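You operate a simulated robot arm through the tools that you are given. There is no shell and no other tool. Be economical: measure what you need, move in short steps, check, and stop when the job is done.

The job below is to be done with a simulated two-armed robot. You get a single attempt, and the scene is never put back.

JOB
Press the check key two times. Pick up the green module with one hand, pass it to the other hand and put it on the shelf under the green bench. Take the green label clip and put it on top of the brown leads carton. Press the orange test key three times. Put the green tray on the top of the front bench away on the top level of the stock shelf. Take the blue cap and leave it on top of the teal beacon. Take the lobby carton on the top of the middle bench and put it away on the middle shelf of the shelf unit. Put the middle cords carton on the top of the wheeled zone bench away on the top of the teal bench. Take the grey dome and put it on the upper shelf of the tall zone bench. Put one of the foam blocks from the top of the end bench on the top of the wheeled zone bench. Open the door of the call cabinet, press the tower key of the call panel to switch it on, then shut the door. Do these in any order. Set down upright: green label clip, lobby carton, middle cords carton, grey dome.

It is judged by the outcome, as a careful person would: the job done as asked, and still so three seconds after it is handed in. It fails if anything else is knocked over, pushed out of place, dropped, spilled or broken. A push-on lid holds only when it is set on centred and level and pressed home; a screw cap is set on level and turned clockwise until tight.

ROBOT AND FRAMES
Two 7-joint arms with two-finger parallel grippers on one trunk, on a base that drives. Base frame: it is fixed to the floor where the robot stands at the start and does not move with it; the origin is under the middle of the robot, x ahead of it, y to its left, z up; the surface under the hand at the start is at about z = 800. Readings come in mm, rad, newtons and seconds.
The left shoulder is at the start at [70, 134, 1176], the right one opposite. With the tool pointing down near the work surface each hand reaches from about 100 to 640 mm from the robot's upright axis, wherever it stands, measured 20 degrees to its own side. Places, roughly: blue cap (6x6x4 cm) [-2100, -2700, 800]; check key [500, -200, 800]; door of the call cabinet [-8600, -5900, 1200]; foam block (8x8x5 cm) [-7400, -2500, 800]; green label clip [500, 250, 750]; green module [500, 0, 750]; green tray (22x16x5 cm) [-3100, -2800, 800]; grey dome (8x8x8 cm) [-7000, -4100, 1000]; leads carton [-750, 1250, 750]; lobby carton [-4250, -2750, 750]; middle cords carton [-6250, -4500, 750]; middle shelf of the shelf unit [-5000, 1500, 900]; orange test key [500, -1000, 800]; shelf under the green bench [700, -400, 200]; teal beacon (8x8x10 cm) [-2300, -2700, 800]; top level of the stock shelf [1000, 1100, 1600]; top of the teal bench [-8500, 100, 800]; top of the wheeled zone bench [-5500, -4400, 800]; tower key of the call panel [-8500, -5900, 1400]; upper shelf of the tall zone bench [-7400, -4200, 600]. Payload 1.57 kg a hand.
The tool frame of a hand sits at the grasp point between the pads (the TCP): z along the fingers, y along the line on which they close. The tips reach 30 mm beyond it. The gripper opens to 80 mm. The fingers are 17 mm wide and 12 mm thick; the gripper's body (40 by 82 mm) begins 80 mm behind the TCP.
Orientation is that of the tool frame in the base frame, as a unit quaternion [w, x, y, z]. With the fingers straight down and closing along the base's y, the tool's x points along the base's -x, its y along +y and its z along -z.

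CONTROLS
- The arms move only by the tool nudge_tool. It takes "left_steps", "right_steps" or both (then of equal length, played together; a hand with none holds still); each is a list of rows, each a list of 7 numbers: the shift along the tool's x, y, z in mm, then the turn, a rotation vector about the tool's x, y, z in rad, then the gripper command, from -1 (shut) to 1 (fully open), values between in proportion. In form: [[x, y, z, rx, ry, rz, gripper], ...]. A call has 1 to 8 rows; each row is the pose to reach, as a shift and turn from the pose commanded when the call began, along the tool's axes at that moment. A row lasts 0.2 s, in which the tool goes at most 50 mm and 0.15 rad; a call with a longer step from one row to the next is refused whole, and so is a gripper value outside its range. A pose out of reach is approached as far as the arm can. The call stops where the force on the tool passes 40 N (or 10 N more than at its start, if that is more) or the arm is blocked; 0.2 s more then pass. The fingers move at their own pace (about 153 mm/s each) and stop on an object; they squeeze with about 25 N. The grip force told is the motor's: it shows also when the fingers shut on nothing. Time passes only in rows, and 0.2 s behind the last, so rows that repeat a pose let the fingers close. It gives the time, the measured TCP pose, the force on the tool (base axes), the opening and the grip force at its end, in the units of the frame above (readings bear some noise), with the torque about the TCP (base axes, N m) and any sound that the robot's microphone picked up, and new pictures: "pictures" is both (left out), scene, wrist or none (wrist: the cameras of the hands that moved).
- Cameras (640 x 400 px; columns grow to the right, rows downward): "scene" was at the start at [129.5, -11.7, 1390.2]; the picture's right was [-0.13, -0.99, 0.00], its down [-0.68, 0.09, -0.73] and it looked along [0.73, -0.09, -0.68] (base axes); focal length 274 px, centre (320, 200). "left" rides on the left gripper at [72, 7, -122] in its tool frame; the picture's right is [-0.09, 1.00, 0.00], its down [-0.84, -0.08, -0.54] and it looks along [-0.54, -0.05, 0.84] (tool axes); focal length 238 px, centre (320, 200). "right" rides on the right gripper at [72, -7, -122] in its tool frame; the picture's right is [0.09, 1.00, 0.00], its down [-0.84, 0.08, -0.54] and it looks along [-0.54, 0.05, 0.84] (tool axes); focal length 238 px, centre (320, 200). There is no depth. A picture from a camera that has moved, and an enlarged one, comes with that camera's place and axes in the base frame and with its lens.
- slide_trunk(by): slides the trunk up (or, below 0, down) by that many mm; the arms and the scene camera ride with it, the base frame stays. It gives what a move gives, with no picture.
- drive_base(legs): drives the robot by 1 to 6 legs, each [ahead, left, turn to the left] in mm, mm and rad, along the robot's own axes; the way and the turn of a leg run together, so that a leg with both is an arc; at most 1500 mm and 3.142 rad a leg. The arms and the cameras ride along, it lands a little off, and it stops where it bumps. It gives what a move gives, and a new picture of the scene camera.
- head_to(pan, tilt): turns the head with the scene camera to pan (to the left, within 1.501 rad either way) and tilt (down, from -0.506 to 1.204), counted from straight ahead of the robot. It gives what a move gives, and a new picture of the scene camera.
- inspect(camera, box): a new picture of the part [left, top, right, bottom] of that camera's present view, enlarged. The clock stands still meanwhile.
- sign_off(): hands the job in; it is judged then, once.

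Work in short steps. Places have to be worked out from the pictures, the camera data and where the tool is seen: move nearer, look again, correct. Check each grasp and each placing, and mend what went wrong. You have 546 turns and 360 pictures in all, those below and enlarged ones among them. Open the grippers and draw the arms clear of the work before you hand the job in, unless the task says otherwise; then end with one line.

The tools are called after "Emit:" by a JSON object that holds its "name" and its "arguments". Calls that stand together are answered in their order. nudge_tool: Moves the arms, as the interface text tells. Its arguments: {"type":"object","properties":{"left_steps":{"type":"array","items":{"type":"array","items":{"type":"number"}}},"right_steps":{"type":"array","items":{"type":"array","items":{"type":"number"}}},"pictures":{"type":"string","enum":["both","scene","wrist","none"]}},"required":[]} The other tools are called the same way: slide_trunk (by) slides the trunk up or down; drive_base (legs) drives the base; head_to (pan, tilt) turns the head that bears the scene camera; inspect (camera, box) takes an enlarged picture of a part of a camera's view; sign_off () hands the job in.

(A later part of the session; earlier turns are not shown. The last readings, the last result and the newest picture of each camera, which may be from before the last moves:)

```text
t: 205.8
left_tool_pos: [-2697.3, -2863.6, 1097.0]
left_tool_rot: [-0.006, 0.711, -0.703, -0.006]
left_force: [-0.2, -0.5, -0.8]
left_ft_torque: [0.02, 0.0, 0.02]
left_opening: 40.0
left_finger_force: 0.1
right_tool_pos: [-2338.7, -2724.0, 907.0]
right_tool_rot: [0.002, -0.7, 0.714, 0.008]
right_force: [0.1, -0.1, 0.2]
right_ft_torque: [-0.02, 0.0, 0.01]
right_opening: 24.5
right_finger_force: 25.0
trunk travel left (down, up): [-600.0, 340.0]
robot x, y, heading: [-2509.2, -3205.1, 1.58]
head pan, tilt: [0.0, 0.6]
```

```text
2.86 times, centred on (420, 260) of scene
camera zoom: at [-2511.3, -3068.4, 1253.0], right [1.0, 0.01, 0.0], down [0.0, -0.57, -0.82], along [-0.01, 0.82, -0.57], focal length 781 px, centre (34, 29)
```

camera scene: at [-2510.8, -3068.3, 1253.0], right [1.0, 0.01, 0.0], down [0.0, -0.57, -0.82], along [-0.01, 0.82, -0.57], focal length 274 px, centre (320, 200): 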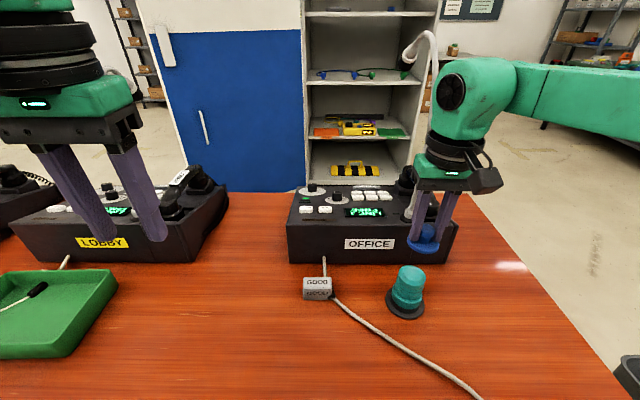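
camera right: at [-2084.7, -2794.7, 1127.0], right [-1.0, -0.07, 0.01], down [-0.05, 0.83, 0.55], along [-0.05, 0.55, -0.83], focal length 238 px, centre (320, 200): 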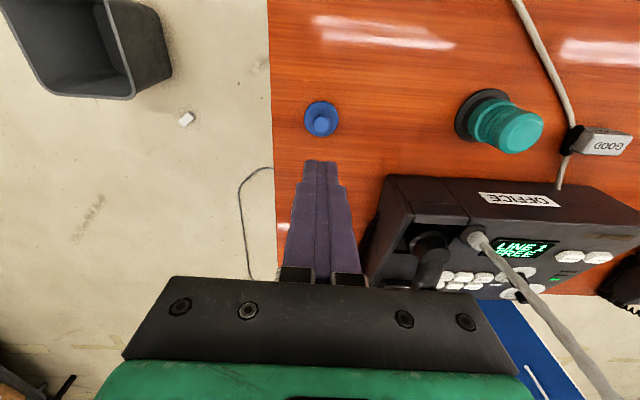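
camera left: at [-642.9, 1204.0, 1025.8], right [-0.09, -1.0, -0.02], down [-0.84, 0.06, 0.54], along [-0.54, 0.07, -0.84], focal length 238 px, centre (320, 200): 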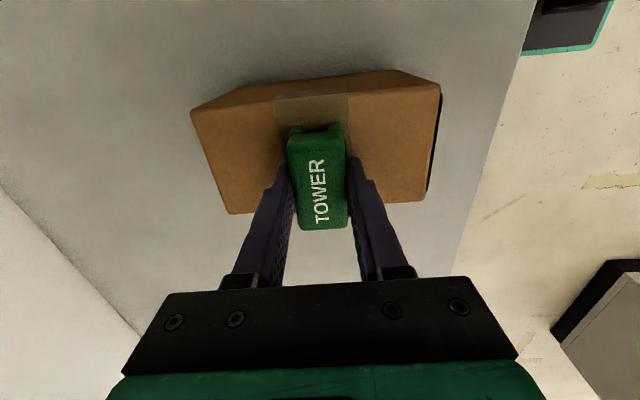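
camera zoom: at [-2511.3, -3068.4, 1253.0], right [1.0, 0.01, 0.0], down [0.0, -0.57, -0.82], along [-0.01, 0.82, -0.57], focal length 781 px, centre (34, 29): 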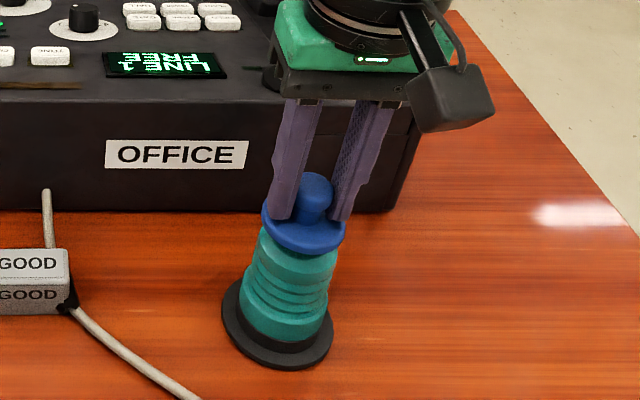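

Projecting the tool axis, the cap is aligned within 2 mm. I finish with a 2 mm shift and lower to contact.

Emit:
{"name": "nudge_tool", "arguments": {"right_steps": [[0, -2, 0, 0, 0, 0, -1], [0, -2, 4, 0, 0, 0, -1], [0, -2, 8, 0, 0, 0, -1], [0, -2, 11, 0, 0, 0, -1], [0, -2, 14, 0, 0, 0, -1]], "pictures": "none"}}

Emit:
{"name": "inspect", "arguments": {"camera": "scene", "box": [360, 190, 480, 330]}}

```text
t: 207.1
left_tool_pos: [-2697.3, -2862.7, 1096.7]
left_tool_rot: [-0.006, 0.71, -0.704, -0.005]
left_force: [-0.2, -1.3, 0.6]
left_ft_torque: [-0.01, 0.0, -0.01]
left_opening: 40.3
left_finger_force: 0.0
right_tool_pos: [-2337.4, -2724.2, 893.7]
right_tool_rot: [0.001, -0.7, 0.714, 0.008]
right_force: [0.7, 1.2, 0.5]
right_ft_torque: [-0.03, 0.0, -0.01]
right_opening: 24.4
right_finger_force: 25.0
trunk travel left (down, up): [-600.0, 340.0]
robot x, y, heading: [-2506.7, -3203.6, 1.575]
head pan, tilt: [0.0, 0.6]
```

```text
2.86 times, centred on (420, 260) of scene
camera zoom: at [-2511.3, -3068.3, 1253.0], right [1.0, 0.01, 0.0], down [0.0, -0.57, -0.82], along [-0.01, 0.82, -0.57], focal length 781 px, centre (34, 29)
```

zoom: 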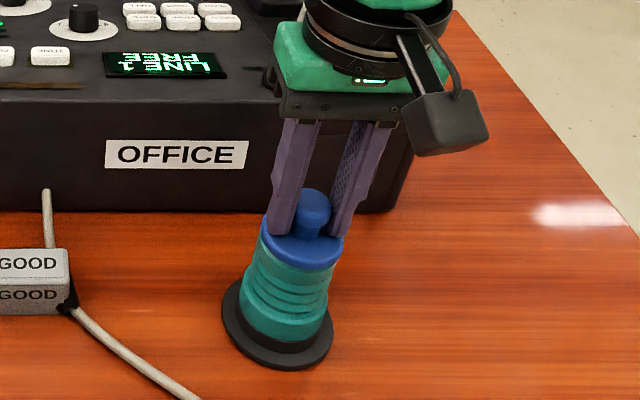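

Nearly there, no contact yet. A few mm further in 2-mm steps.

Emit:
{"name": "nudge_tool", "arguments": {"right_steps": [[0, 0, 2, 0, 0, 0, -1], [0, 0, 4, 0, 0, 0, -1], [0, 0, 6, 0, 0, 0, -1], [0, 0, 8, 0, 0, 0, -1]], "pictures": "none"}}

Emit:
{"name": "inspect", "arguments": {"camera": "scene", "box": [360, 190, 480, 330]}}

```text
t: 208.1
left_tool_pos: [-2698.0, -2866.2, 1099.2]
left_tool_rot: [-0.007, 0.71, -0.704, -0.006]
left_force: [0.3, 0.1, 0.6]
left_ft_torque: [-0.01, -0.03, 0.03]
left_opening: 40.1
left_finger_force: 0.1
right_tool_pos: [-2338.6, -2724.2, 889.1]
right_tool_rot: [0.004, -0.7, 0.714, 0.012]
right_force: [2.2, 5.0, 30.4]
right_ft_torque: [0.14, -0.28, 0.0]
right_opening: 24.5
right_finger_force: 24.9
trunk travel left (down, up): [-600.0, 340.0]
robot x, y, heading: [-2510.7, -3207.9, 1.576]
head pan, tilt: [0.0, 0.6]
```

```text
2.86 times, centred on (420, 260) of scene
camera zoom: at [-2512.3, -3071.8, 1253.8], right [1.0, 0.01, 0.0], down [0.01, -0.56, -0.83], along [-0.01, 0.83, -0.56], focal length 781 px, centre (34, 29)
```

zoom: 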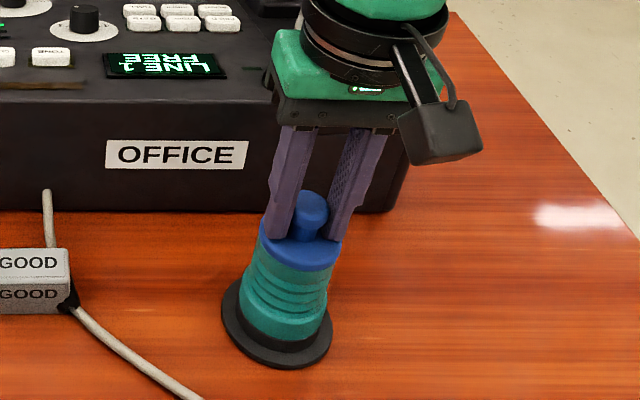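

Seated on the beacon. I ease off, release and rise.

Emit:
{"name": "nudge_tool", "arguments": {"right_steps": [[0, 0, -4, 0, 0, 0, -1], [0, 0, -4, 0, 0, 0, 0.2], [0, 0, -4, 0, 0, 0, 0.2], [0, 0, -30, 0, 0, 0, 0.2], [0, 0, -75, 0, 0, 0, 0.2], [0, 0, -120, 0, 0, 0, 0.2]], "pictures": "none"}}

Emit:
{"name": "inspect", "arguments": {"camera": "scene", "box": [360, 190, 480, 330]}}

Emit:
{"name": "inspect", "arguments": {"camera": "right", "box": [220, 60, 420, 210]}}

```text
t: 209.4
left_tool_pos: [-2696.4, -2863.1, 1097.5]
left_tool_rot: [-0.005, 0.71, -0.704, -0.006]
left_force: [-1.1, 0.3, 0.1]
left_ft_torque: [0.02, 0.0, -0.01]
left_opening: 40.0
left_finger_force: 0.0
right_tool_pos: [-2333.5, -2726.6, 1007.8]
right_tool_rot: [0.002, -0.701, 0.714, 0.007]
right_force: [0.2, -0.3, 0.1]
right_ft_torque: [0.02, 0.02, -0.02]
right_opening: 47.9
right_finger_force: 0.0
trunk travel left (down, up): [-600.0, 340.0]
robot x, y, heading: [-2505.6, -3207.4, 1.581]
head pan, tilt: [0.0, 0.6]
```

```text
2.86 times, centred on (420, 260) of scene
camera zoom: at [-2511.3, -3068.4, 1252.9], right [1.0, 0.01, 0.0], down [0.0, -0.57, -0.82], along [-0.01, 0.82, -0.57], focal length 781 px, centre (34, 29)
```

zoom: 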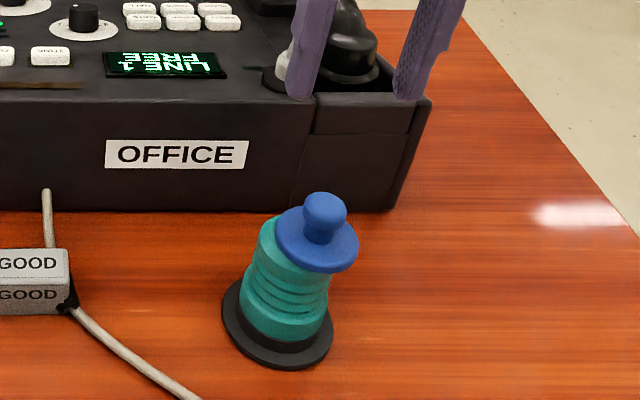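

```text
2.67 times, centred on (320, 135) of right
camera zoom: at [-2328.0, -2799.5, 1128.1], right [-1.0, -0.07, 0.01], down [-0.06, 0.83, 0.55], along [-0.05, 0.55, -0.83], focal length 636 px, centre (320, 373)
```

zoom: 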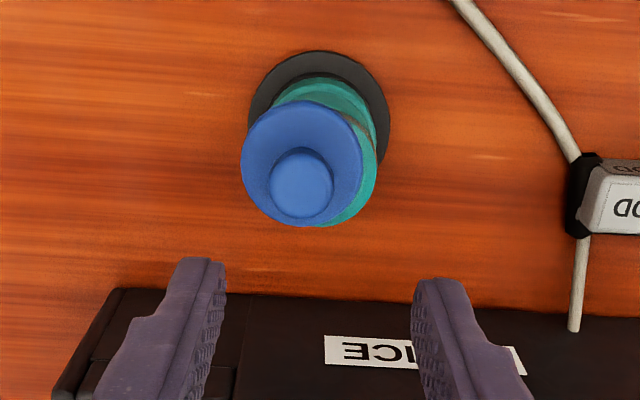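

The cap slid about 9 mm east on release. I re-grip it and re-centre.

Emit:
{"name": "nudge_tool", "arguments": {"right_steps": [[-3, -5, 40, 0, 0, 0, 0.2], [-3, -5, 80, 0, 0, 0, 0.2], [-3, -5, 105, 0, 0, 0, 0.2], [-3, -5, 113, 0, 0, 0, 0.2], [-3, -5, 113, 0, 0, 0, 0.2]], "pictures": "none"}}

Emit:
{"name": "inspect", "arguments": {"camera": "right", "box": [220, 80, 420, 230]}}

```text
t: 210.7
left_tool_pos: [-2696.8, -2862.5, 1097.8]
left_tool_rot: [-0.005, 0.71, -0.704, -0.005]
left_force: [0.4, 0.6, -0.1]
left_ft_torque: [0.02, -0.02, -0.01]
left_opening: 40.0
left_finger_force: 0.1
right_tool_pos: [-2332.4, -2721.7, 893.1]
right_tool_rot: [0.001, -0.7, 0.714, 0.009]
right_force: [-0.7, 0.3, 0.1]
right_ft_torque: [0.01, 0.0, -0.04]
right_opening: 48.1
right_finger_force: 0.1
trunk travel left (down, up): [-600.0, 340.0]
robot x, y, heading: [-2506.8, -3205.9, 1.579]
head pan, tilt: [0.0, 0.6]
```

```text
2.67 times, centred on (320, 155) of right
camera zoom: at [-2325.9, -2794.7, 1013.7], right [-1.0, -0.07, 0.01], down [-0.06, 0.83, 0.55], along [-0.05, 0.55, -0.83], focal length 636 px, centre (320, 320)
```

zoom: 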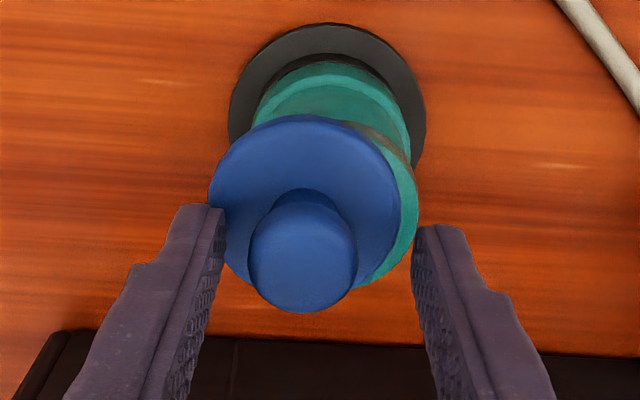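

I close, lift 3 mm, shift to the beacon axis and set down lightly.

Emit:
{"name": "nudge_tool", "arguments": {"right_steps": [[0, 0, 0, 0, 0, 0, -1], [0, 0, 0, 0, 0, 0, -1], [0, 0, -4, 0, 0, 0, -1], [2, 4.5, -4, 0, 0, 0, -1], [2, 4.5, -4, 0, 0, 0, -1], [2, 4.5, 0, 0, 0, 0, -1], [2, 4.5, 1, 0, 0, 0, -1], [2, 4.5, 1, 0, 0, 0, -1]], "pictures": "none"}}

Emit:
{"name": "inspect", "arguments": {"camera": "right", "box": [220, 80, 420, 230]}}

```text
t: 212.4
left_tool_pos: [-2697.2, -2863.4, 1099.3]
left_tool_rot: [-0.006, 0.71, -0.704, -0.007]
left_force: [0.4, -1.0, 0.9]
left_ft_torque: [-0.01, 0.01, 0.0]
left_opening: 39.9
left_finger_force: 0.2
right_tool_pos: [-2336.1, -2724.3, 893.4]
right_tool_rot: [0.002, -0.701, 0.714, 0.009]
right_force: [1.0, 2.6, 10.7]
right_ft_torque: [0.03, -0.2, 0.03]
right_opening: 24.5
right_finger_force: 24.8
trunk travel left (down, up): [-600.0, 340.0]
robot x, y, heading: [-2505.8, -3208.8, 1.579]
head pan, tilt: [0.0, 0.6]
```

```text
2.67 times, centred on (320, 155) of right
camera zoom: at [-2330.1, -2797.4, 1013.5], right [-1.0, -0.07, 0.01], down [-0.06, 0.83, 0.56], along [-0.05, 0.55, -0.83], focal length 636 px, centre (320, 320)
```

zoom: 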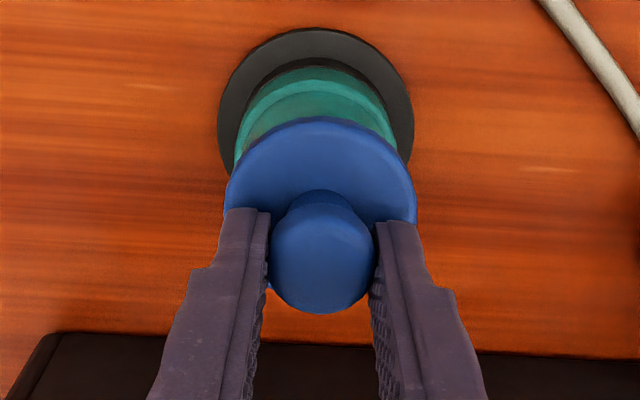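

Aligned. I open just a little, wait, and rise straight.

Emit:
{"name": "nudge_tool", "arguments": {"right_steps": [[0, 0, 0, 0, 0, 0, -0.2], [0, 0, 0, 0, 0, 0, -0.2], [0, 0, 0, 0, 0, 0, -0.1], [0, 0, -15, 0, 0, 0, -0.1], [0, 0, -40, 0, 0, 0, 0], [0, 0, -80, 0, 0, 0, 0], [0, 0, -120, 0, 0, 0, 0]], "pictures": "none"}}

Emit:
{"name": "inspect", "arguments": {"camera": "right", "box": [220, 60, 420, 210]}}

Emit:
{"name": "inspect", "arguments": {"camera": "scene", "box": [360, 190, 480, 330]}}

```text
t: 214.1
left_tool_pos: [-2697.0, -2863.8, 1097.4]
left_tool_rot: [-0.006, 0.71, -0.704, -0.006]
left_force: [-0.3, 0.9, -0.3]
left_ft_torque: [0.01, -0.01, 0.04]
left_opening: 40.0
left_finger_force: 0.0
right_tool_pos: [-2333.4, -2724.2, 1014.5]
right_tool_rot: [0.002, -0.7, 0.714, 0.009]
right_force: [0.1, 0.8, -0.1]
right_ft_torque: [-0.01, -0.02, -0.01]
right_opening: 40.1
right_finger_force: 0.1
trunk travel left (down, up): [-600.0, 340.0]
robot x, y, heading: [-2509.9, -3209.0, 1.577]
head pan, tilt: [0.0, 0.6]
```

```text
2.67 times, centred on (320, 135) of right
camera zoom: at [-2328.4, -2797.4, 1134.1], right [-1.0, -0.07, 0.01], down [-0.06, 0.83, 0.55], along [-0.05, 0.55, -0.83], focal length 636 px, centre (320, 373)
```

zoom: 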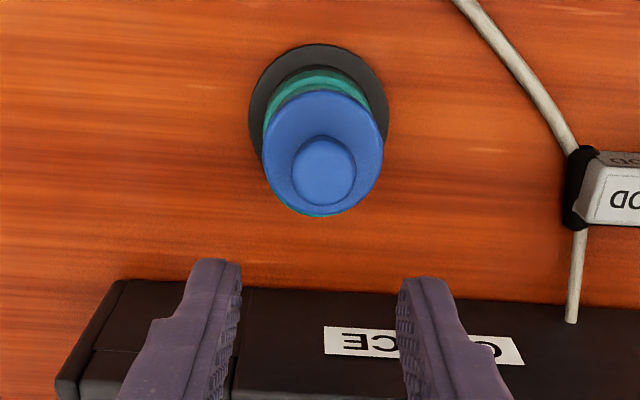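

```text
2.86 times, centred on (420, 260) of scene
camera zoom: at [-2511.5, -3068.7, 1253.0], right [1.0, 0.01, 0.0], down [0.0, -0.56, -0.83], along [-0.01, 0.83, -0.56], focal length 781 px, centre (34, 29)
```

zoom: 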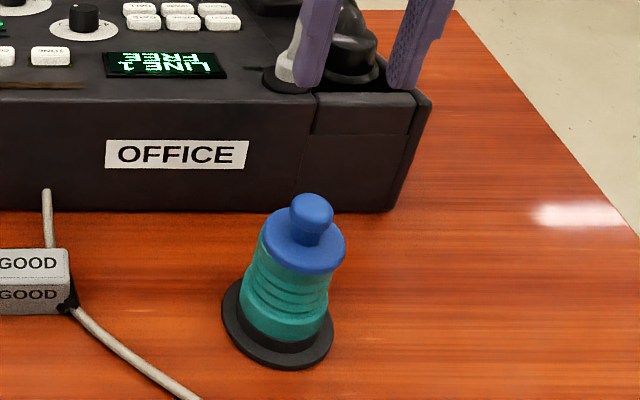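

The cap sits centred. Next the green tray, on the same bench to the west: I strafe left to face it.

Emit:
{"name": "nudge_tool", "arguments": {"right_steps": [[40, 0, -30, 0, 0, 0, 0], [80, 0, -60, 0, 0, 0, 0], [120, 0, -80, 0, 0, 0, 0], [150, 0, -80, 0, 0, 0, 0]], "pictures": "none"}}

Emit:
{"name": "drive_base", "arguments": {"legs": [[-40, 490, 0]]}}

Emit:
{"name": "inspect", "arguments": {"camera": "scene", "box": [200, 200, 440, 380]}}

```text
t: 215.1
left_tool_pos: [-2696.4, -2864.1, 1098.5]
left_tool_rot: [-0.006, 0.71, -0.704, -0.006]
left_force: [-1.2, -1.2, 0.1]
left_ft_torque: [0.01, 0.01, 0.01]
left_opening: 40.1
left_finger_force: 0.0
right_tool_pos: [-2336.0, -2877.0, 1091.1]
right_tool_rot: [0.003, -0.7, 0.714, 0.007]
right_force: [-0.2, 0.4, 0.2]
right_ft_torque: [-0.01, -0.04, 0.0]
right_opening: 39.9
right_finger_force: 0.1
trunk travel left (down, up): [-600.0, 340.0]
robot x, y, heading: [-2509.6, -3204.2, 1.581]
head pan, tilt: [0.0, 0.6]
```

```text
t: 218.0
left_tool_pos: [-3189.0, -2911.5, 1096.7]
left_tool_rot: [-0.006, 0.714, -0.7, -0.006]
left_force: [-0.1, 0.0, -0.1]
left_ft_torque: [0.01, 0.0, -0.03]
left_opening: 39.8
left_finger_force: 0.0
right_tool_pos: [-2828.7, -2918.8, 1089.5]
right_tool_rot: [0.001, -0.704, 0.71, 0.008]
right_force: [0.8, 1.1, -0.8]
right_ft_torque: [0.01, 0.0, -0.03]
right_opening: 40.2
right_finger_force: 0.1
trunk travel left (down, up): [-600.0, 340.0]
robot x, y, heading: [-2997.3, -3253.0, 1.584]
head pan, tilt: [0.0, 0.6]
camera scene: at [-3002.2, -3113.8, 1253.0], right [1.0, 0.02, 0.0], down [0.01, -0.56, -0.82], along [-0.01, 0.82, -0.57], focal length 274 px, centre (320, 200)
```

scene: 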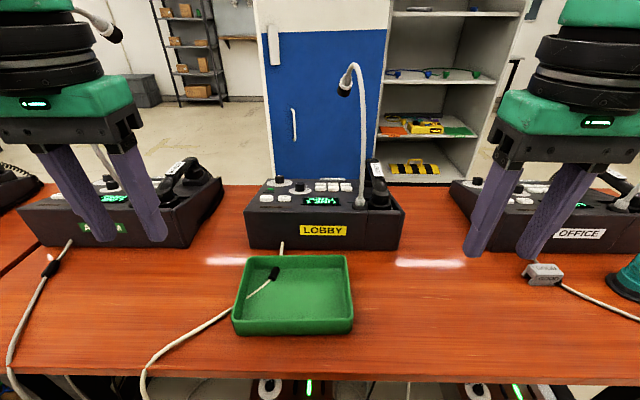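

```text
2.22 times, centred on (320, 290) of scene
camera zoom: at [-3002.2, -3113.8, 1253.0], right [1.0, 0.02, 0.0], down [0.01, -0.56, -0.82], along [-0.01, 0.82, -0.57], focal length 608 px, centre (320, 0)
```

zoom: 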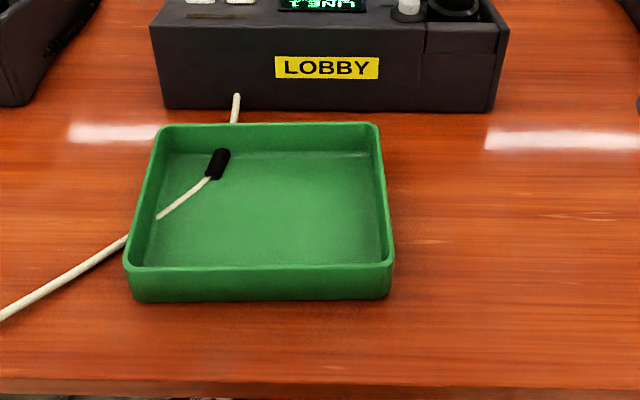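

The tray is about 212 x 155 mm centred at (-3055, -2764). I'll carry it with both hands on its short side walls, fingers pitched 45° forward. First I centre on it, lower the trunk and pitch the hands.

Emit:
{"name": "drive_base", "arguments": {"legs": [[45, 55, -0.01]]}}

Emit:
{"name": "slide_trunk", "arguments": {"by": -125}}

Emit:
{"name": "nudge_tool", "arguments": {"left_steps": [[0, 0, 0, 0, -0.13, 0, 0.3], [0, 0, 0, 0, -0.26, 0, 0.3], [0, 0, 0, 0, -0.39, 0, 0.3], [0, 0, 0, 0, -0.52, 0, 0.3], [0, 0, 0, 0, -0.65, 0, 0.3], [0, 0, 0, 0, -0.785, 0, 0.3], [0, 0, 0, 0, -0.785, 0, 0.3]], "right_steps": [[0, 0, 0, 0, -0.13, 0, 0.3], [0, 0, 0, 0, -0.26, 0, 0.3], [0, 0, 0, 0, -0.39, 0, 0.3], [0, 0, 0, 0, -0.52, 0, 0.3], [0, 0, 0, 0, -0.65, 0, 0.3], [0, 0, 0, 0, -0.785, 0, 0.3], [0, 0, 0, 0, -0.785, 0, 0.3]], "pictures": "scene"}}

```text
t: 219.0
left_tool_pos: [-3241.9, -2866.4, 1096.3]
left_tool_rot: [-0.006, 0.71, -0.704, -0.006]
left_force: [0.0, 0.5, -0.3]
left_ft_torque: [-0.03, -0.01, 0.0]
left_opening: 39.9
left_finger_force: 0.0
right_tool_pos: [-2882.4, -2879.5, 1090.5]
right_tool_rot: [0.002, -0.701, 0.714, 0.009]
right_force: [-0.2, 0.0, -0.4]
right_ft_torque: [0.0, -0.02, 0.01]
right_opening: 40.0
right_finger_force: 0.2
trunk travel left (down, up): [-600.0, 340.0]
robot x, y, heading: [-3052.0, -3207.0, 1.58]
head pan, tilt: [0.0, 0.6]
camera scene: at [-3056.0, -3071.2, 1253.1], right [1.0, 0.01, 0.0], down [0.0, -0.56, -0.83], along [-0.01, 0.83, -0.56], focal length 274 px, centre (320, 200)
```

scene: 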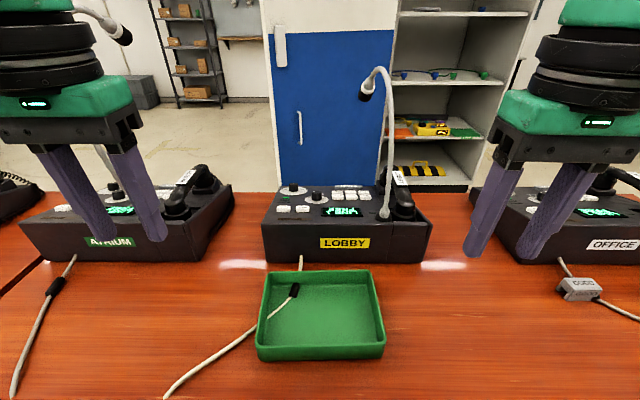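

```text
t: 220.5
left_tool_pos: [-3241.5, -2866.7, 971.7]
left_tool_rot: [-0.006, 0.711, -0.703, -0.005]
left_force: [-0.2, 0.1, -0.1]
left_ft_torque: [-0.02, -0.01, 0.01]
left_opening: 39.8
left_finger_force: 0.1
right_tool_pos: [-2882.6, -2878.5, 965.4]
right_tool_rot: [0.002, -0.701, 0.713, 0.008]
right_force: [-0.3, 0.1, -0.2]
right_ft_torque: [-0.05, 0.01, -0.02]
right_opening: 40.2
right_finger_force: 0.1
trunk travel left (down, up): [-475.0, 465.0]
robot x, y, heading: [-3050.1, -3208.6, 1.58]
head pan, tilt: [0.0, 0.6]
```

```text
t: 222.1
left_tool_pos: [-3249.5, -2867.6, 996.4]
left_tool_rot: [-0.275, 0.654, -0.648, -0.277]
left_force: [-0.4, 0.2, -0.4]
left_ft_torque: [0.03, -0.03, -0.05]
left_opening: 52.2
left_finger_force: 0.0
left hand out of reach, approached as far as the arm can: row 6, 7
right_tool_pos: [-2882.5, -2879.8, 964.6]
right_tool_rot: [0.275, -0.644, 0.659, 0.276]
right_force: [0.1, -0.1, 1.0]
right_ft_torque: [0.0, 0.0, -0.02]
right_opening: 52.0
right_finger_force: 0.0
trunk travel left (down, up): [-475.0, 465.0]
robot x, y, heading: [-3053.5, -3209.7, 1.58]
head pan, tilt: [0.0, 0.6]
camera scene: at [-3058.0, -3072.2, 1128.2], right [1.0, 0.01, 0.0], down [0.01, -0.56, -0.83], along [-0.01, 0.83, -0.56], focal length 274 px, centre (320, 200)
```

scene: 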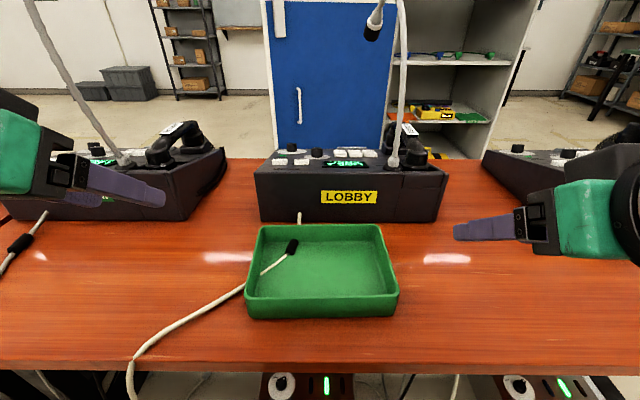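

Both hands are pitched. I bring them forward above the two side walls.

Emit:
{"name": "nudge_tool", "arguments": {"left_steps": [[4, -15, 30, 0, 0, 0, 0], [8, -35, 65, 0, 0, 0, 0], [12, -55, 100, 0, 0, 0, 0], [16, -75, 130, 0, 0, 0, 0], [18.6, -91, 160, 0, 0, 0, 0], [18.6, -91, 160, 0, 0, 0, 0]], "right_steps": [[-3, 12, 30, 0, 0, 0, 0], [-6, 28, 62, 0, 0, 0, 0], [-9, 42, 93, 0, 0, 0, 0], [-11, 56, 122, 0, 0, 0, 0], [-12.8, 68, 149, 0, 0, 0, 0], [-12.8, 68, 149, 0, 0, 0, 0]], "pictures": "both"}}

```text
t: 223.5
left_tool_pos: [-3158.4, -2762.6, 872.5]
left_tool_rot: [-0.276, 0.654, -0.648, -0.277]
left_force: [0.3, 0.6, -0.6]
left_ft_torque: [0.02, -0.02, 0.01]
left_opening: 39.8
left_finger_force: 0.0
left hand out of reach, approached as far as the arm can: row 1, 2, 3, 4
right_tool_pos: [-2948.3, -2758.7, 867.1]
right_tool_rot: [0.272, -0.645, 0.659, 0.275]
right_force: [0.4, 1.0, 0.4]
right_ft_torque: [-0.01, -0.03, 0.02]
right_opening: 40.2
right_finger_force: 0.1
trunk travel left (down, up): [-475.0, 465.0]
robot x, y, heading: [-3054.1, -3206.7, 1.579]
head pan, tilt: [0.0, 0.6]
camera scene: at [-3056.7, -3069.2, 1127.8], right [1.0, 0.01, 0.0], down [0.01, -0.57, -0.82], along [-0.01, 0.82, -0.57], focal length 274 px, centre (320, 200)
camera right: at [-2944.6, -2896.4, 901.2], right [-1.0, -0.05, -0.06], down [-0.06, 0.2, 0.98], along [-0.03, 0.98, -0.2], focal length 238 px, centre (320, 200)
camera left: at [-3164.1, -2898.8, 904.6], right [-1.0, 0.05, 0.07], down [0.07, 0.19, 0.98], along [0.04, 0.98, -0.2], focal length 238 px, centre (320, 200)
```

scene: 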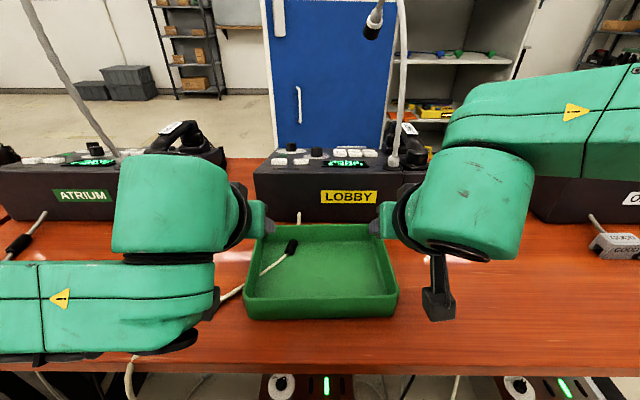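
right: 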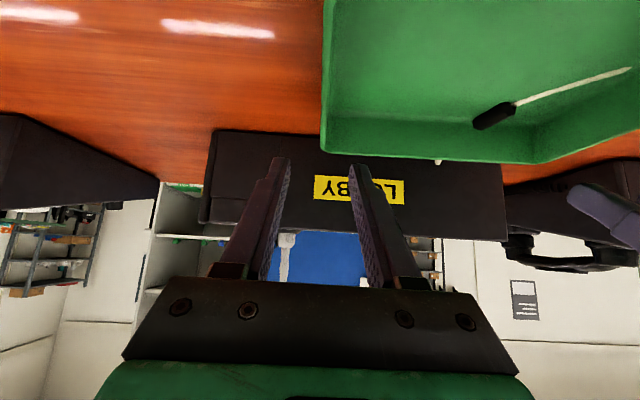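
left: 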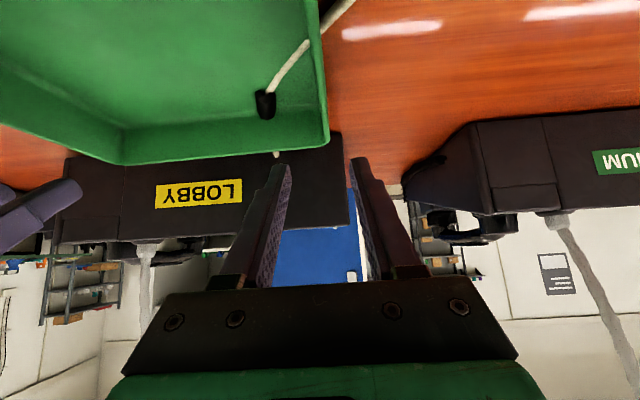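

Both finger pairs straddle the walls. I lower 62 mm and look at them.

Emit:
{"name": "nudge_tool", "arguments": {"left_steps": [[15, 0, 15, 0, 0, 0, 0], [30, 0, 29, 0, 0, 0, 0], [45, 0, 43, 0, 0, 0, 0], [45, 0, 43, 0, 0, 0, 0]], "right_steps": [[15, 0, 15, 0, 0, 0, 0], [30, 0, 29, 0, 0, 0, 0], [45, 0, 43, 0, 0, 0, 0], [45, 0, 43, 0, 0, 0, 0]], "pictures": "wrist"}}

```text
t: 224.5
left_tool_pos: [-3156.8, -2762.9, 809.2]
left_tool_rot: [-0.275, 0.654, -0.648, -0.277]
left_force: [0.8, 0.6, -0.2]
left_ft_torque: [-0.01, -0.01, 0.02]
left_opening: 40.2
left_finger_force: 0.1
left hand out of reach, approached as far as the arm can: row 1
right_tool_pos: [-2950.4, -2762.5, 806.2]
right_tool_rot: [0.274, -0.645, 0.658, 0.275]
right_force: [0.6, -1.7, -0.5]
right_ft_torque: [0.01, 0.01, 0.02]
right_opening: 39.9
right_finger_force: 0.1
trunk travel left (down, up): [-475.0, 465.0]
robot x, y, heading: [-3051.7, -3209.3, 1.58]
head pan, tilt: [0.0, 0.6]
camera right: at [-2945.4, -2899.9, 839.6], right [-1.0, -0.05, -0.06], down [-0.06, 0.2, 0.98], along [-0.03, 0.98, -0.2], focal length 238 px, centre (320, 200)
camera left: at [-3162.8, -2899.2, 842.0], right [-1.0, 0.05, 0.07], down [0.08, 0.19, 0.98], along [0.04, 0.98, -0.2], focal length 238 px, centre (320, 200)
```

right: 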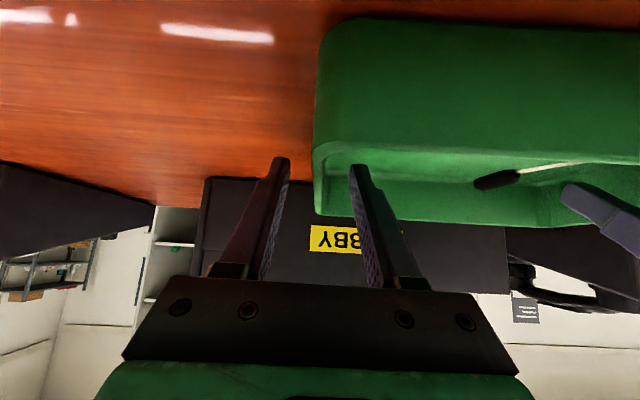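
left: 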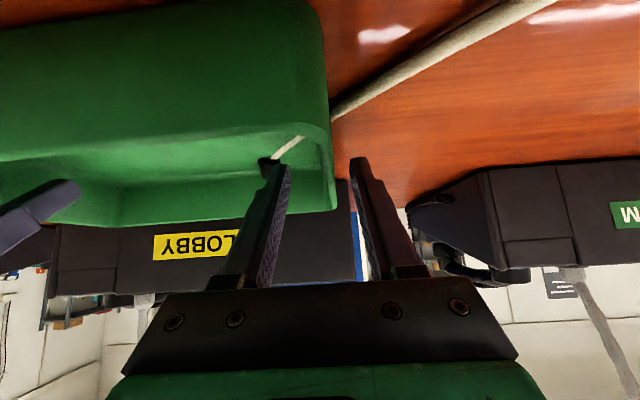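

Each wall is between a pair of fingers. 5 mm lower, then close both hands.

Emit:
{"name": "nudge_tool", "arguments": {"left_steps": [[4, 0, 4, 0, 0, 0, 0], [4, 0, 4, 0, 0, 0, -1], [4, 0, 4, 0, 0, 0, -1], [4, 0, 4, 0, 0, 0, -1]], "right_steps": [[4, 0, 4, 0, 0, 0, 0], [4, 0, 4, 0, 0, 0, -1], [4, 0, 4, 0, 0, 0, -1], [4, 0, 4, 0, 0, 0, -1]], "pictures": "none"}}

```text
t: 225.3
left_tool_pos: [-3161.5, -2761.2, 804.7]
left_tool_rot: [-0.269, 0.66, -0.643, -0.282]
left_force: [-3.7, 4.8, -0.2]
left_ft_torque: [0.07, -0.41, -0.31]
left_opening: 4.8
left_finger_force: 24.9
right_tool_pos: [-2946.0, -2762.6, 802.4]
right_tool_rot: [0.278, -0.643, 0.66, 0.272]
right_force: [4.7, -4.4, 5.0]
right_ft_torque: [-0.26, 0.55, 1.21]
right_opening: 6.5
right_finger_force: 24.9
trunk travel left (down, up): [-475.0, 465.0]
robot x, y, heading: [-3050.1, -3208.5, 1.579]
head pan, tilt: [0.0, 0.6]
stopped in row 3 (right hand): the force on the tool passed its limit at 42 N (the readings are from after the stop); the commanded pose is now the measured one
```

Both walls are gripped. I lift both hands together and check it is level.

Emit:
{"name": "nudge_tool", "arguments": {"left_steps": [[-7, 0, -7, 0, 0, 0, -1], [-18, 0, -17.5, 0, 0, 0, -1], [-29, 0, -28, 0, 0, 0, -1], [-40, 0, -38.5, 0, 0, 0, -1], [-54, 0, -52, 0, 0, 0, -1], [-65, 0, -63, 0, 0, 0, -1]], "right_steps": [[-7, 0, -7, 0, 0, 0, -1], [-18, 0, -17.5, 0, 0, 0, -1], [-29, 0, -28, 0, 0, 0, -1], [-40, 0, -38.5, 0, 0, 0, -1], [-54, 0, -52, 0, 0, 0, -1], [-65, 0, -63, 0, 0, 0, -1]], "pictures": "scene"}}

```text
t: 226.7
left_tool_pos: [-3161.0, -2759.6, 893.0]
left_tool_rot: [-0.269, 0.659, -0.643, -0.283]
left_force: [-12.1, 3.1, 0.0]
left_ft_torque: [0.13, -0.58, -0.55]
left_opening: 5.1
left_finger_force: 25.0
right_tool_pos: [-2945.6, -2762.1, 892.4]
right_tool_rot: [0.278, -0.643, 0.661, 0.271]
right_force: [12.6, -2.6, -1.4]
right_ft_torque: [-0.13, 0.52, 1.17]
right_opening: 6.5
right_finger_force: 24.5
trunk travel left (down, up): [-475.0, 465.0]
robot x, y, heading: [-3054.3, -3211.6, 1.582]
head pan, tilt: [0.0, 0.6]
camera scene: at [-3056.7, -3070.8, 1128.0], right [1.0, 0.01, 0.0], down [0.0, -0.56, -0.83], along [-0.01, 0.82, -0.56], focal length 274 px, centre (320, 200)
```

scene: 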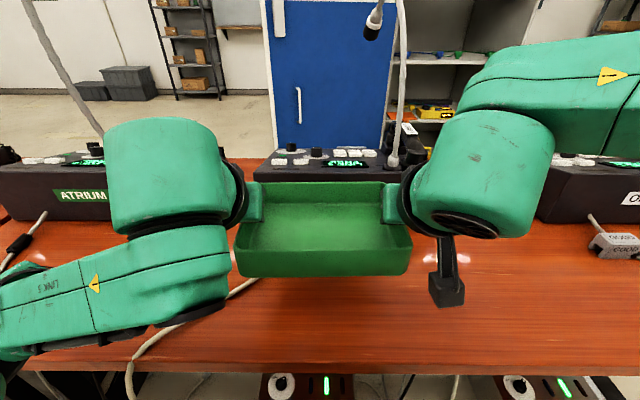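

The tray is lifted level and empty. I ease the side tension, back into the aisle and carry it east and then north.

Emit:
{"name": "nudge_tool", "arguments": {"left_steps": [[-8, -1.5, -8, 0, 0, 0, -1], [-8, -1.5, -8, 0, 0, 0, -1]], "right_steps": [[-8, 1.5, -8, 0, 0, 0, -1], [-8, 1.5, -8, 0, 0, 0, -1]], "pictures": "none"}}

Emit:
{"name": "drive_base", "arguments": {"legs": [[-380, 0, 0], [0, -1500, 0], [0, -1060, 0], [1500, 0, 0], [1300, 0, 0]]}}

```text
t: 227.3
left_tool_pos: [-3161.0, -2760.1, 905.3]
left_tool_rot: [-0.267, 0.661, -0.642, -0.283]
left_force: [-32.6, 3.7, -1.4]
left_ft_torque: [-0.03, -0.36, -0.43]
left_opening: 4.8
left_finger_force: 24.9
right_tool_pos: [-2946.1, -2761.4, 903.0]
right_tool_rot: [0.28, -0.642, 0.662, 0.269]
right_force: [32.7, -3.2, -0.6]
right_ft_torque: [0.07, 0.48, 1.03]
right_opening: 7.2
right_finger_force: 24.7
trunk travel left (down, up): [-475.0, 465.0]
robot x, y, heading: [-3052.8, -3207.1, 1.577]
head pan, tilt: [0.0, 0.6]
```

```text
t: 254.6
left_tool_pos: [-720.4, -327.4, 904.1]
left_tool_rot: [-0.265, 0.663, -0.64, -0.285]
left_force: [-37.0, 2.2, -2.1]
left_ft_torque: [0.03, -0.3, -0.45]
left_opening: 5.2
left_finger_force: 24.9
right_tool_pos: [-505.9, -327.7, 902.6]
right_tool_rot: [0.278, -0.645, 0.659, 0.27]
right_force: [36.7, -2.4, -1.5]
right_ft_torque: [0.0, 0.42, 1.08]
right_opening: 6.8
right_finger_force: 24.6
trunk travel left (down, up): [-475.0, 465.0]
robot x, y, heading: [-607.3, -773.1, 1.589]
head pan, tilt: [0.0, 0.6]
camera scene: at [-613.8, -637.0, 1127.9], right [1.0, 0.02, 0.0], down [0.01, -0.57, -0.82], along [-0.01, 0.82, -0.57], focal length 274 px, centre (320, 200)
```

scene: 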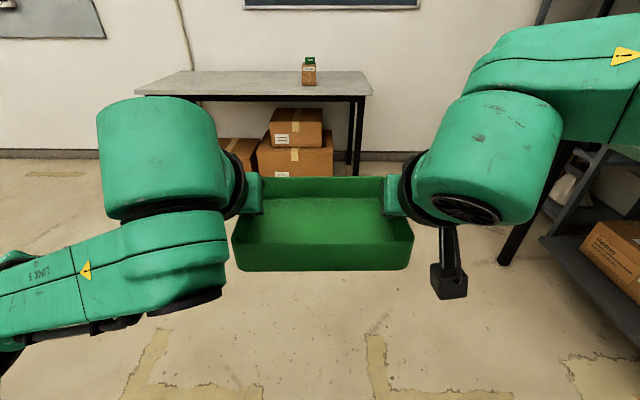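

Force shows the hands squeeze the tray, so I spread them 3 mm. Then I go on north and turn east to the stock shelf.

Emit:
{"name": "nudge_tool", "arguments": {"left_steps": [[0, 1.5, 0, 0, 0, 0, -1], [0, 2.8, 0, 0, 0, 0, -1], [0, 2.8, 0, 0, 0, 0, -1]], "right_steps": [[0, -1.5, 0, 0, 0, 0, -1], [0, -2.8, 0, 0, 0, 0, -1], [0, -2.8, 0, 0, 0, 0, -1]], "pictures": "none"}}

Emit:
{"name": "drive_base", "arguments": {"legs": [[1000, 0, 0], [0, 0, -1.58]]}}

Emit:
{"name": "head_to", "arguments": {"pan": 0.45, "tilt": 0.0}}

```text
t: 255.4
left_tool_pos: [-720.8, -328.3, 904.8]
left_tool_rot: [-0.268, 0.66, -0.642, -0.283]
left_force: [29.8, 4.0, -1.2]
left_ft_torque: [0.46, -0.71, -0.55]
left_opening: 4.7
left_finger_force: 24.9
right_tool_pos: [-505.6, -327.8, 903.4]
right_tool_rot: [0.276, -0.646, 0.658, 0.273]
right_force: [-29.3, -4.5, -0.9]
right_ft_torque: [-0.45, 0.64, 1.29]
right_opening: 6.0
right_finger_force: 25.4
trunk travel left (down, up): [-475.0, 465.0]
robot x, y, heading: [-604.9, -773.3, 1.594]
head pan, tilt: [0.0, 0.6]
```

```text
t: 264.5
left_tool_pos: [-174.0, 353.2, 904.2]
left_tool_rot: [0.389, -0.016, 0.921, 0.011]
left_force: [3.1, -33.9, -1.1]
left_ft_torque: [-0.75, -0.07, -0.65]
left_opening: 4.7
left_finger_force: 25.0
right_tool_pos: [-174.9, 138.4, 902.5]
right_tool_rot: [0.388, 0.008, 0.922, -0.002]
right_force: [-3.1, 32.5, -0.9]
right_ft_torque: [0.68, 0.04, 1.31]
right_opening: 6.0
right_finger_force: 25.5
trunk travel left (down, up): [-475.0, 465.0]
robot x, y, heading: [-624.9, 238.8, 0.015]
head pan, tilt: [0.0, 0.6]
camera scene: at [-486.4, 241.4, 1128.0], right [0.02, -1.0, 0.0], down [-0.57, -0.01, -0.82], along [0.82, 0.02, -0.57], focal length 274 px, centre (320, 200)
```

scene: 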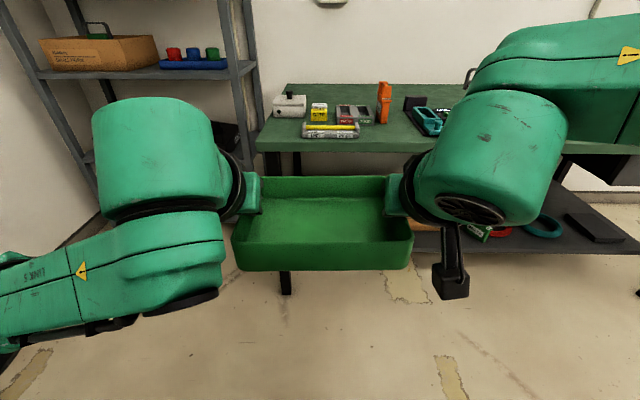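

```text
t: 265.5
left_tool_pos: [-175.9, 352.9, 904.7]
left_tool_rot: [0.39, -0.015, 0.921, 0.011]
left_force: [2.8, 0.9, -0.7]
left_ft_torque: [-0.57, -0.09, -0.6]
left_opening: 4.8
left_finger_force: 25.1
right_tool_pos: [-174.3, 138.3, 903.8]
right_tool_rot: [0.389, 0.008, 0.921, -0.002]
right_force: [-2.4, -1.1, -1.4]
right_ft_torque: [0.53, 0.07, 1.16]
right_opening: 5.8
right_finger_force: 25.2
trunk travel left (down, up): [-475.0, 465.0]
robot x, y, heading: [-619.0, 237.6, 0.018]
head pan, tilt: [0.45, 0.0]
camera scene: at [-494.4, 280.5, 1183.1], right [0.45, -0.89, 0.0], down [0.0, 0.0, -1.0], along [0.89, 0.45, 0.0], focal length 274 px, centre (320, 200)
```

scene: 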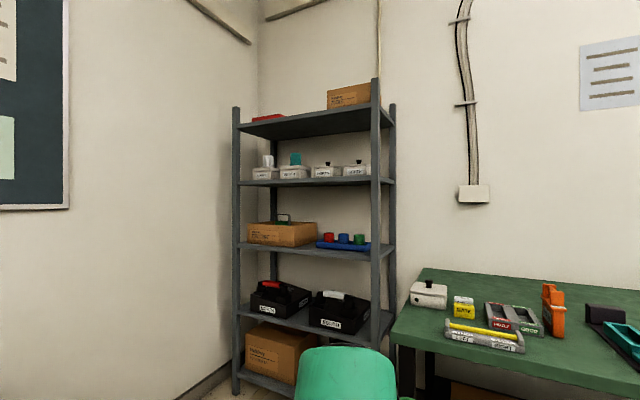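

Rack: front plane x about 773, y 627..1490, top level about z 1600, free middle between a red item and a carton. I raise the trunk first, then drive round to face it.

Emit:
{"name": "slide_trunk", "arguments": {"by": 400}}

Emit:
{"name": "slide_trunk", "arguments": {"by": 64}}

Emit:
{"name": "drive_base", "arguments": {"legs": [[700, 0, -0.018], [0, 850, 0]]}}

Emit:
{"name": "head_to", "arguments": {"pan": 0.0, "tilt": 0.15}}

```text
t: 269.3
left_tool_pos: [-175.0, 352.3, 1304.9]
left_tool_rot: [0.39, -0.014, 0.921, 0.01]
left_force: [2.2, -4.5, -1.1]
left_ft_torque: [-0.61, -0.03, -0.59]
left_opening: 5.2
left_finger_force: 24.8
right_tool_pos: [-174.4, 139.0, 1302.7]
right_tool_rot: [0.389, 0.008, 0.921, -0.001]
right_force: [-2.7, 4.1, -1.1]
right_ft_torque: [0.55, -0.01, 1.18]
right_opening: 5.8
right_finger_force: 24.9
trunk travel left (down, up): [-875.0, 65.0]
robot x, y, heading: [-621.0, 240.5, 0.02]
head pan, tilt: [0.45, 0.0]
```

```text
t: 270.3
left_tool_pos: [-174.4, 352.8, 1368.1]
left_tool_rot: [0.39, -0.015, 0.921, 0.011]
left_force: [3.4, -5.3, -0.1]
left_ft_torque: [-0.64, -0.02, -0.63]
left_opening: 4.6
left_finger_force: 25.2
right_tool_pos: [-174.0, 138.9, 1367.5]
right_tool_rot: [0.388, 0.008, 0.921, -0.002]
right_force: [-3.0, 4.6, -0.7]
right_ft_torque: [0.58, 0.02, 1.17]
right_opening: 5.9
right_finger_force: 24.6
trunk travel left (down, up): [-939.0, 1.0]
robot x, y, heading: [-623.2, 240.8, 0.02]
head pan, tilt: [0.45, 0.0]
```

```text
t: 278.2
left_tool_pos: [531.0, 1186.9, 1368.3]
left_tool_rot: [0.389, -0.007, 0.921, 0.008]
left_force: [2.9, -7.0, -0.1]
left_ft_torque: [-0.64, 0.01, -0.64]
left_opening: 4.9
left_finger_force: 25.2
right_tool_pos: [528.7, 970.7, 1366.4]
right_tool_rot: [0.388, 0.016, 0.922, -0.005]
right_force: [-2.0, 6.3, -1.1]
right_ft_torque: [0.57, 0.01, 1.17]
right_opening: 5.9
right_finger_force: 24.2
trunk travel left (down, up): [-939.0, 1.0]
robot x, y, heading: [81.9, 1083.1, 0.003]
head pan, tilt: [0.45, 0.0]
camera scene: at [211.5, 1119.3, 1647.2], right [0.44, -0.9, 0.0], down [0.0, 0.0, -1.0], along [0.9, 0.44, 0.0], focal length 274 px, centre (320, 200)
```

scene: 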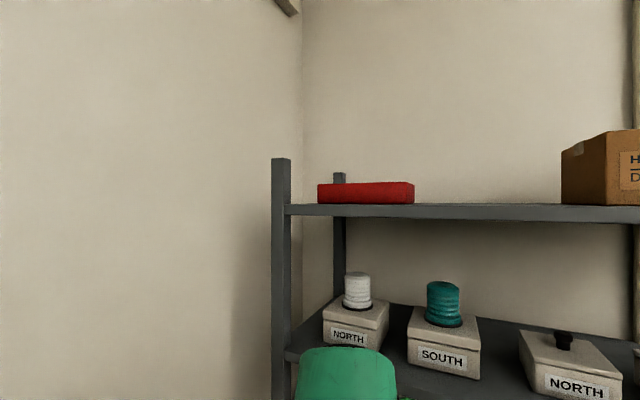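

```text
t: 279.1
left_tool_pos: [531.9, 1188.0, 1369.6]
left_tool_rot: [0.39, -0.007, 0.921, 0.007]
left_force: [2.2, 3.0, -0.8]
left_ft_torque: [-0.55, -0.01, -0.65]
left_opening: 5.0
left_finger_force: 24.7
right_tool_pos: [528.4, 974.1, 1368.3]
right_tool_rot: [0.388, 0.016, 0.922, -0.004]
right_force: [-2.1, -3.7, -1.4]
right_ft_torque: [0.5, 0.03, 1.13]
right_opening: 6.3
right_finger_force: 25.2
trunk travel left (down, up): [-939.0, 1.0]
robot x, y, heading: [80.4, 1083.0, -0.002]
head pan, tilt: [0.0, 0.15]
camera scene: at [223.2, 1082.6, 1633.5], right [0.0, -1.0, 0.0], down [-0.15, 0.0, -0.99], along [0.99, 0.0, -0.15], focal length 274 px, centre (320, 200)
```

scene: 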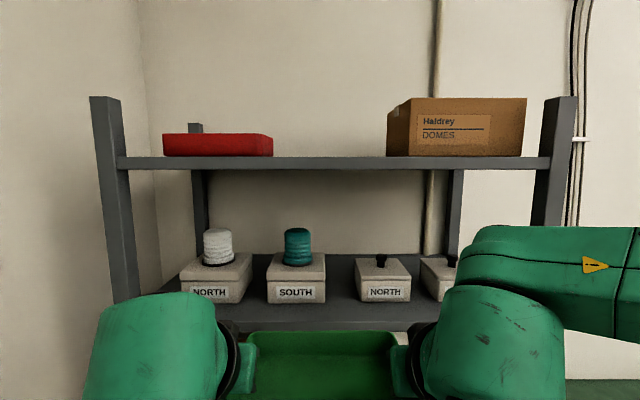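

Shelf surface is about z 1634, free from y 875 to 1178. I raise both hands together in two stages.

Emit:
{"name": "nudge_tool", "arguments": {"left_steps": [[-25, 0, -24, 0, 0, 0, -1], [-53, 0, -51, 0, 0, 0, -1], [-81, 0, -78, 0, 0, 0, -1], [-109, 0, -105, 0, 0, 0, -1], [-130, 0, -125, 0, 0, 0, -1]], "right_steps": [[-25, 0, -24, 0, 0, 0, -1], [-53, 0, -51, 0, 0, 0, -1], [-81, 0, -78, 0, 0, 0, -1], [-109, 0, -105, 0, 0, 0, -1], [-130, 0, -125, 0, 0, 0, -1]], "pictures": "none"}}

```text
t: 280.3
left_tool_pos: [532.4, 1185.9, 1547.7]
left_tool_rot: [0.389, -0.006, 0.921, 0.007]
left_force: [2.5, -6.1, -1.2]
left_ft_torque: [-0.61, -0.15, -0.5]
left_opening: 4.8
left_finger_force: 25.3
right_tool_pos: [529.3, 970.5, 1545.8]
right_tool_rot: [0.388, 0.017, 0.921, -0.004]
right_force: [-2.4, 5.5, -1.5]
right_ft_torque: [0.57, 0.14, 1.22]
right_opening: 6.1
right_finger_force: 24.9
trunk travel left (down, up): [-939.0, 1.0]
robot x, y, heading: [83.6, 1084.5, -0.002]
head pan, tilt: [0.0, 0.15]
```

Good, no clamping. Second stage up.

Emit:
{"name": "nudge_tool", "arguments": {"left_steps": [[-25, 0, -24, 0, 0, 0, -1], [-53, 0, -51, 0, 0, 0, -1], [-81, 0, -78, 0, 0, 0, -1], [-105, 0, -101, 0, 0, 0, -1], [-128, 0, -123, 0, 0, 0, -1]], "right_steps": [[-25, 0, -24, 0, 0, 0, -1], [-53, 0, -51, 0, 0, 0, -1], [-81, 0, -78, 0, 0, 0, -1], [-105, 0, -101, 0, 0, 0, -1], [-128, 0, -123, 0, 0, 0, -1]], "pictures": "scene"}}

```text
t: 280.9
left_tool_pos: [530.4, 1171.8, 1610.0]
left_tool_rot: [0.39, 0.007, 0.921, 0.003]
left_force: [0.4, -5.3, -2.9]
left_ft_torque: [0.36, -0.48, 0.23]
left_opening: 4.5
left_finger_force: 25.4
right_tool_pos: [523.6, 957.4, 1603.2]
right_tool_rot: [0.392, 0.007, 0.92, 0.004]
right_force: [-2.3, 4.8, 1.0]
right_ft_torque: [0.18, 0.45, -0.03]
right_opening: 4.7
right_finger_force: 24.9
right hand out of reach, approached as far as the arm can: row 1, 2
trunk travel left (down, up): [-939.0, 1.0]
robot x, y, heading: [83.4, 1085.9, -0.001]
head pan, tilt: [0.0, 0.15]
stopped in row 2 (left hand): the force on the tool passed its limit at 56 N (the readings are from after the stop); the commanded pose is now the measured one
camera scene: at [222.1, 1078.5, 1633.5], right [0.0, -1.0, 0.0], down [-0.15, 0.0, -0.99], along [0.99, 0.0, -0.15], focal length 274 px, centre (320, 200)
```

scene: 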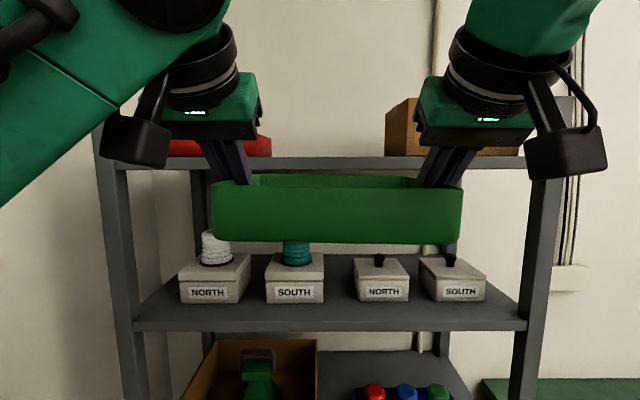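

The right arm clamps above 1600 at this distance. I draw both hands 80 mm nearer, then try further up.

Emit:
{"name": "nudge_tool", "arguments": {"left_steps": [[14, 0, -14, 0, 0, 0, -1], [28, 0, -29, 0, 0, 0, -1], [42, 0, -43, 0, 0, 0, -1], [56, 0, -57, 0, 0, 0, -1]], "right_steps": [[14, 0, -14, 0, 0, 0, -1], [28, 0, -29, 0, 0, 0, -1], [42, 0, -43, 0, 0, 0, -1], [56, 0, -57, 0, 0, 0, -1]], "pictures": "none"}}

```text
t: 281.9
left_tool_pos: [449.8, 1177.8, 1607.5]
left_tool_rot: [0.391, 0.008, 0.92, 0.0]
left_force: [-3.0, -24.0, -1.9]
left_ft_torque: [0.17, 0.32, 0.07]
left_opening: 4.6
left_finger_force: 24.9
right_tool_pos: [441.9, 963.0, 1602.4]
right_tool_rot: [0.394, 0.006, 0.919, 0.003]
right_force: [1.6, 24.8, -1.2]
right_ft_torque: [-0.12, -0.31, -0.47]
right_opening: 4.9
right_finger_force: 25.4
trunk travel left (down, up): [-939.0, 1.0]
robot x, y, heading: [82.6, 1082.4, 0.001]
head pan, tilt: [0.0, 0.15]
```

Now upward again in small steps, spreading slightly to ease the squeeze.

Emit:
{"name": "nudge_tool", "arguments": {"left_steps": [[-11, 0.8, -10.5, 0, 0, 0, -1], [-22, 0.8, -21, 0, 0, 0, -1], [-33, 0.8, -31.5, 0, 0, 0, -1], [-44, 0.8, -42, 0, 0, 0, -1]], "right_steps": [[-11, -0.8, -10.5, 0, 0, 0, -1], [-22, -0.8, -21, 0, 0, 0, -1], [-33, -0.8, -31.5, 0, 0, 0, -1], [-44, -0.8, -42, 0, 0, 0, -1]], "pictures": "none"}}

```text
t: 282.8
left_tool_pos: [453.5, 1172.9, 1654.2]
left_tool_rot: [0.389, 0.012, 0.921, 0.001]
left_force: [0.9, -1.9, -6.4]
left_ft_torque: [0.79, -0.61, 0.47]
left_opening: 5.6
left_finger_force: 24.4
right_tool_pos: [443.6, 959.3, 1641.0]
right_tool_rot: [0.394, 0.001, 0.919, 0.01]
right_force: [-1.7, 2.0, 4.4]
right_ft_torque: [0.44, 0.53, -0.16]
right_opening: 5.5
right_finger_force: 25.0
right hand out of reach, approached as far as the arm can: row 3, 4
trunk travel left (down, up): [-939.0, 1.0]
robot x, y, heading: [85.6, 1083.2, 0.001]
head pan, tilt: [0.0, 0.15]
stopped in row 4 (left hand): the force on the tool passed its limit at 45 N (the readings are from after the stop); the commanded pose is now the measured one
```

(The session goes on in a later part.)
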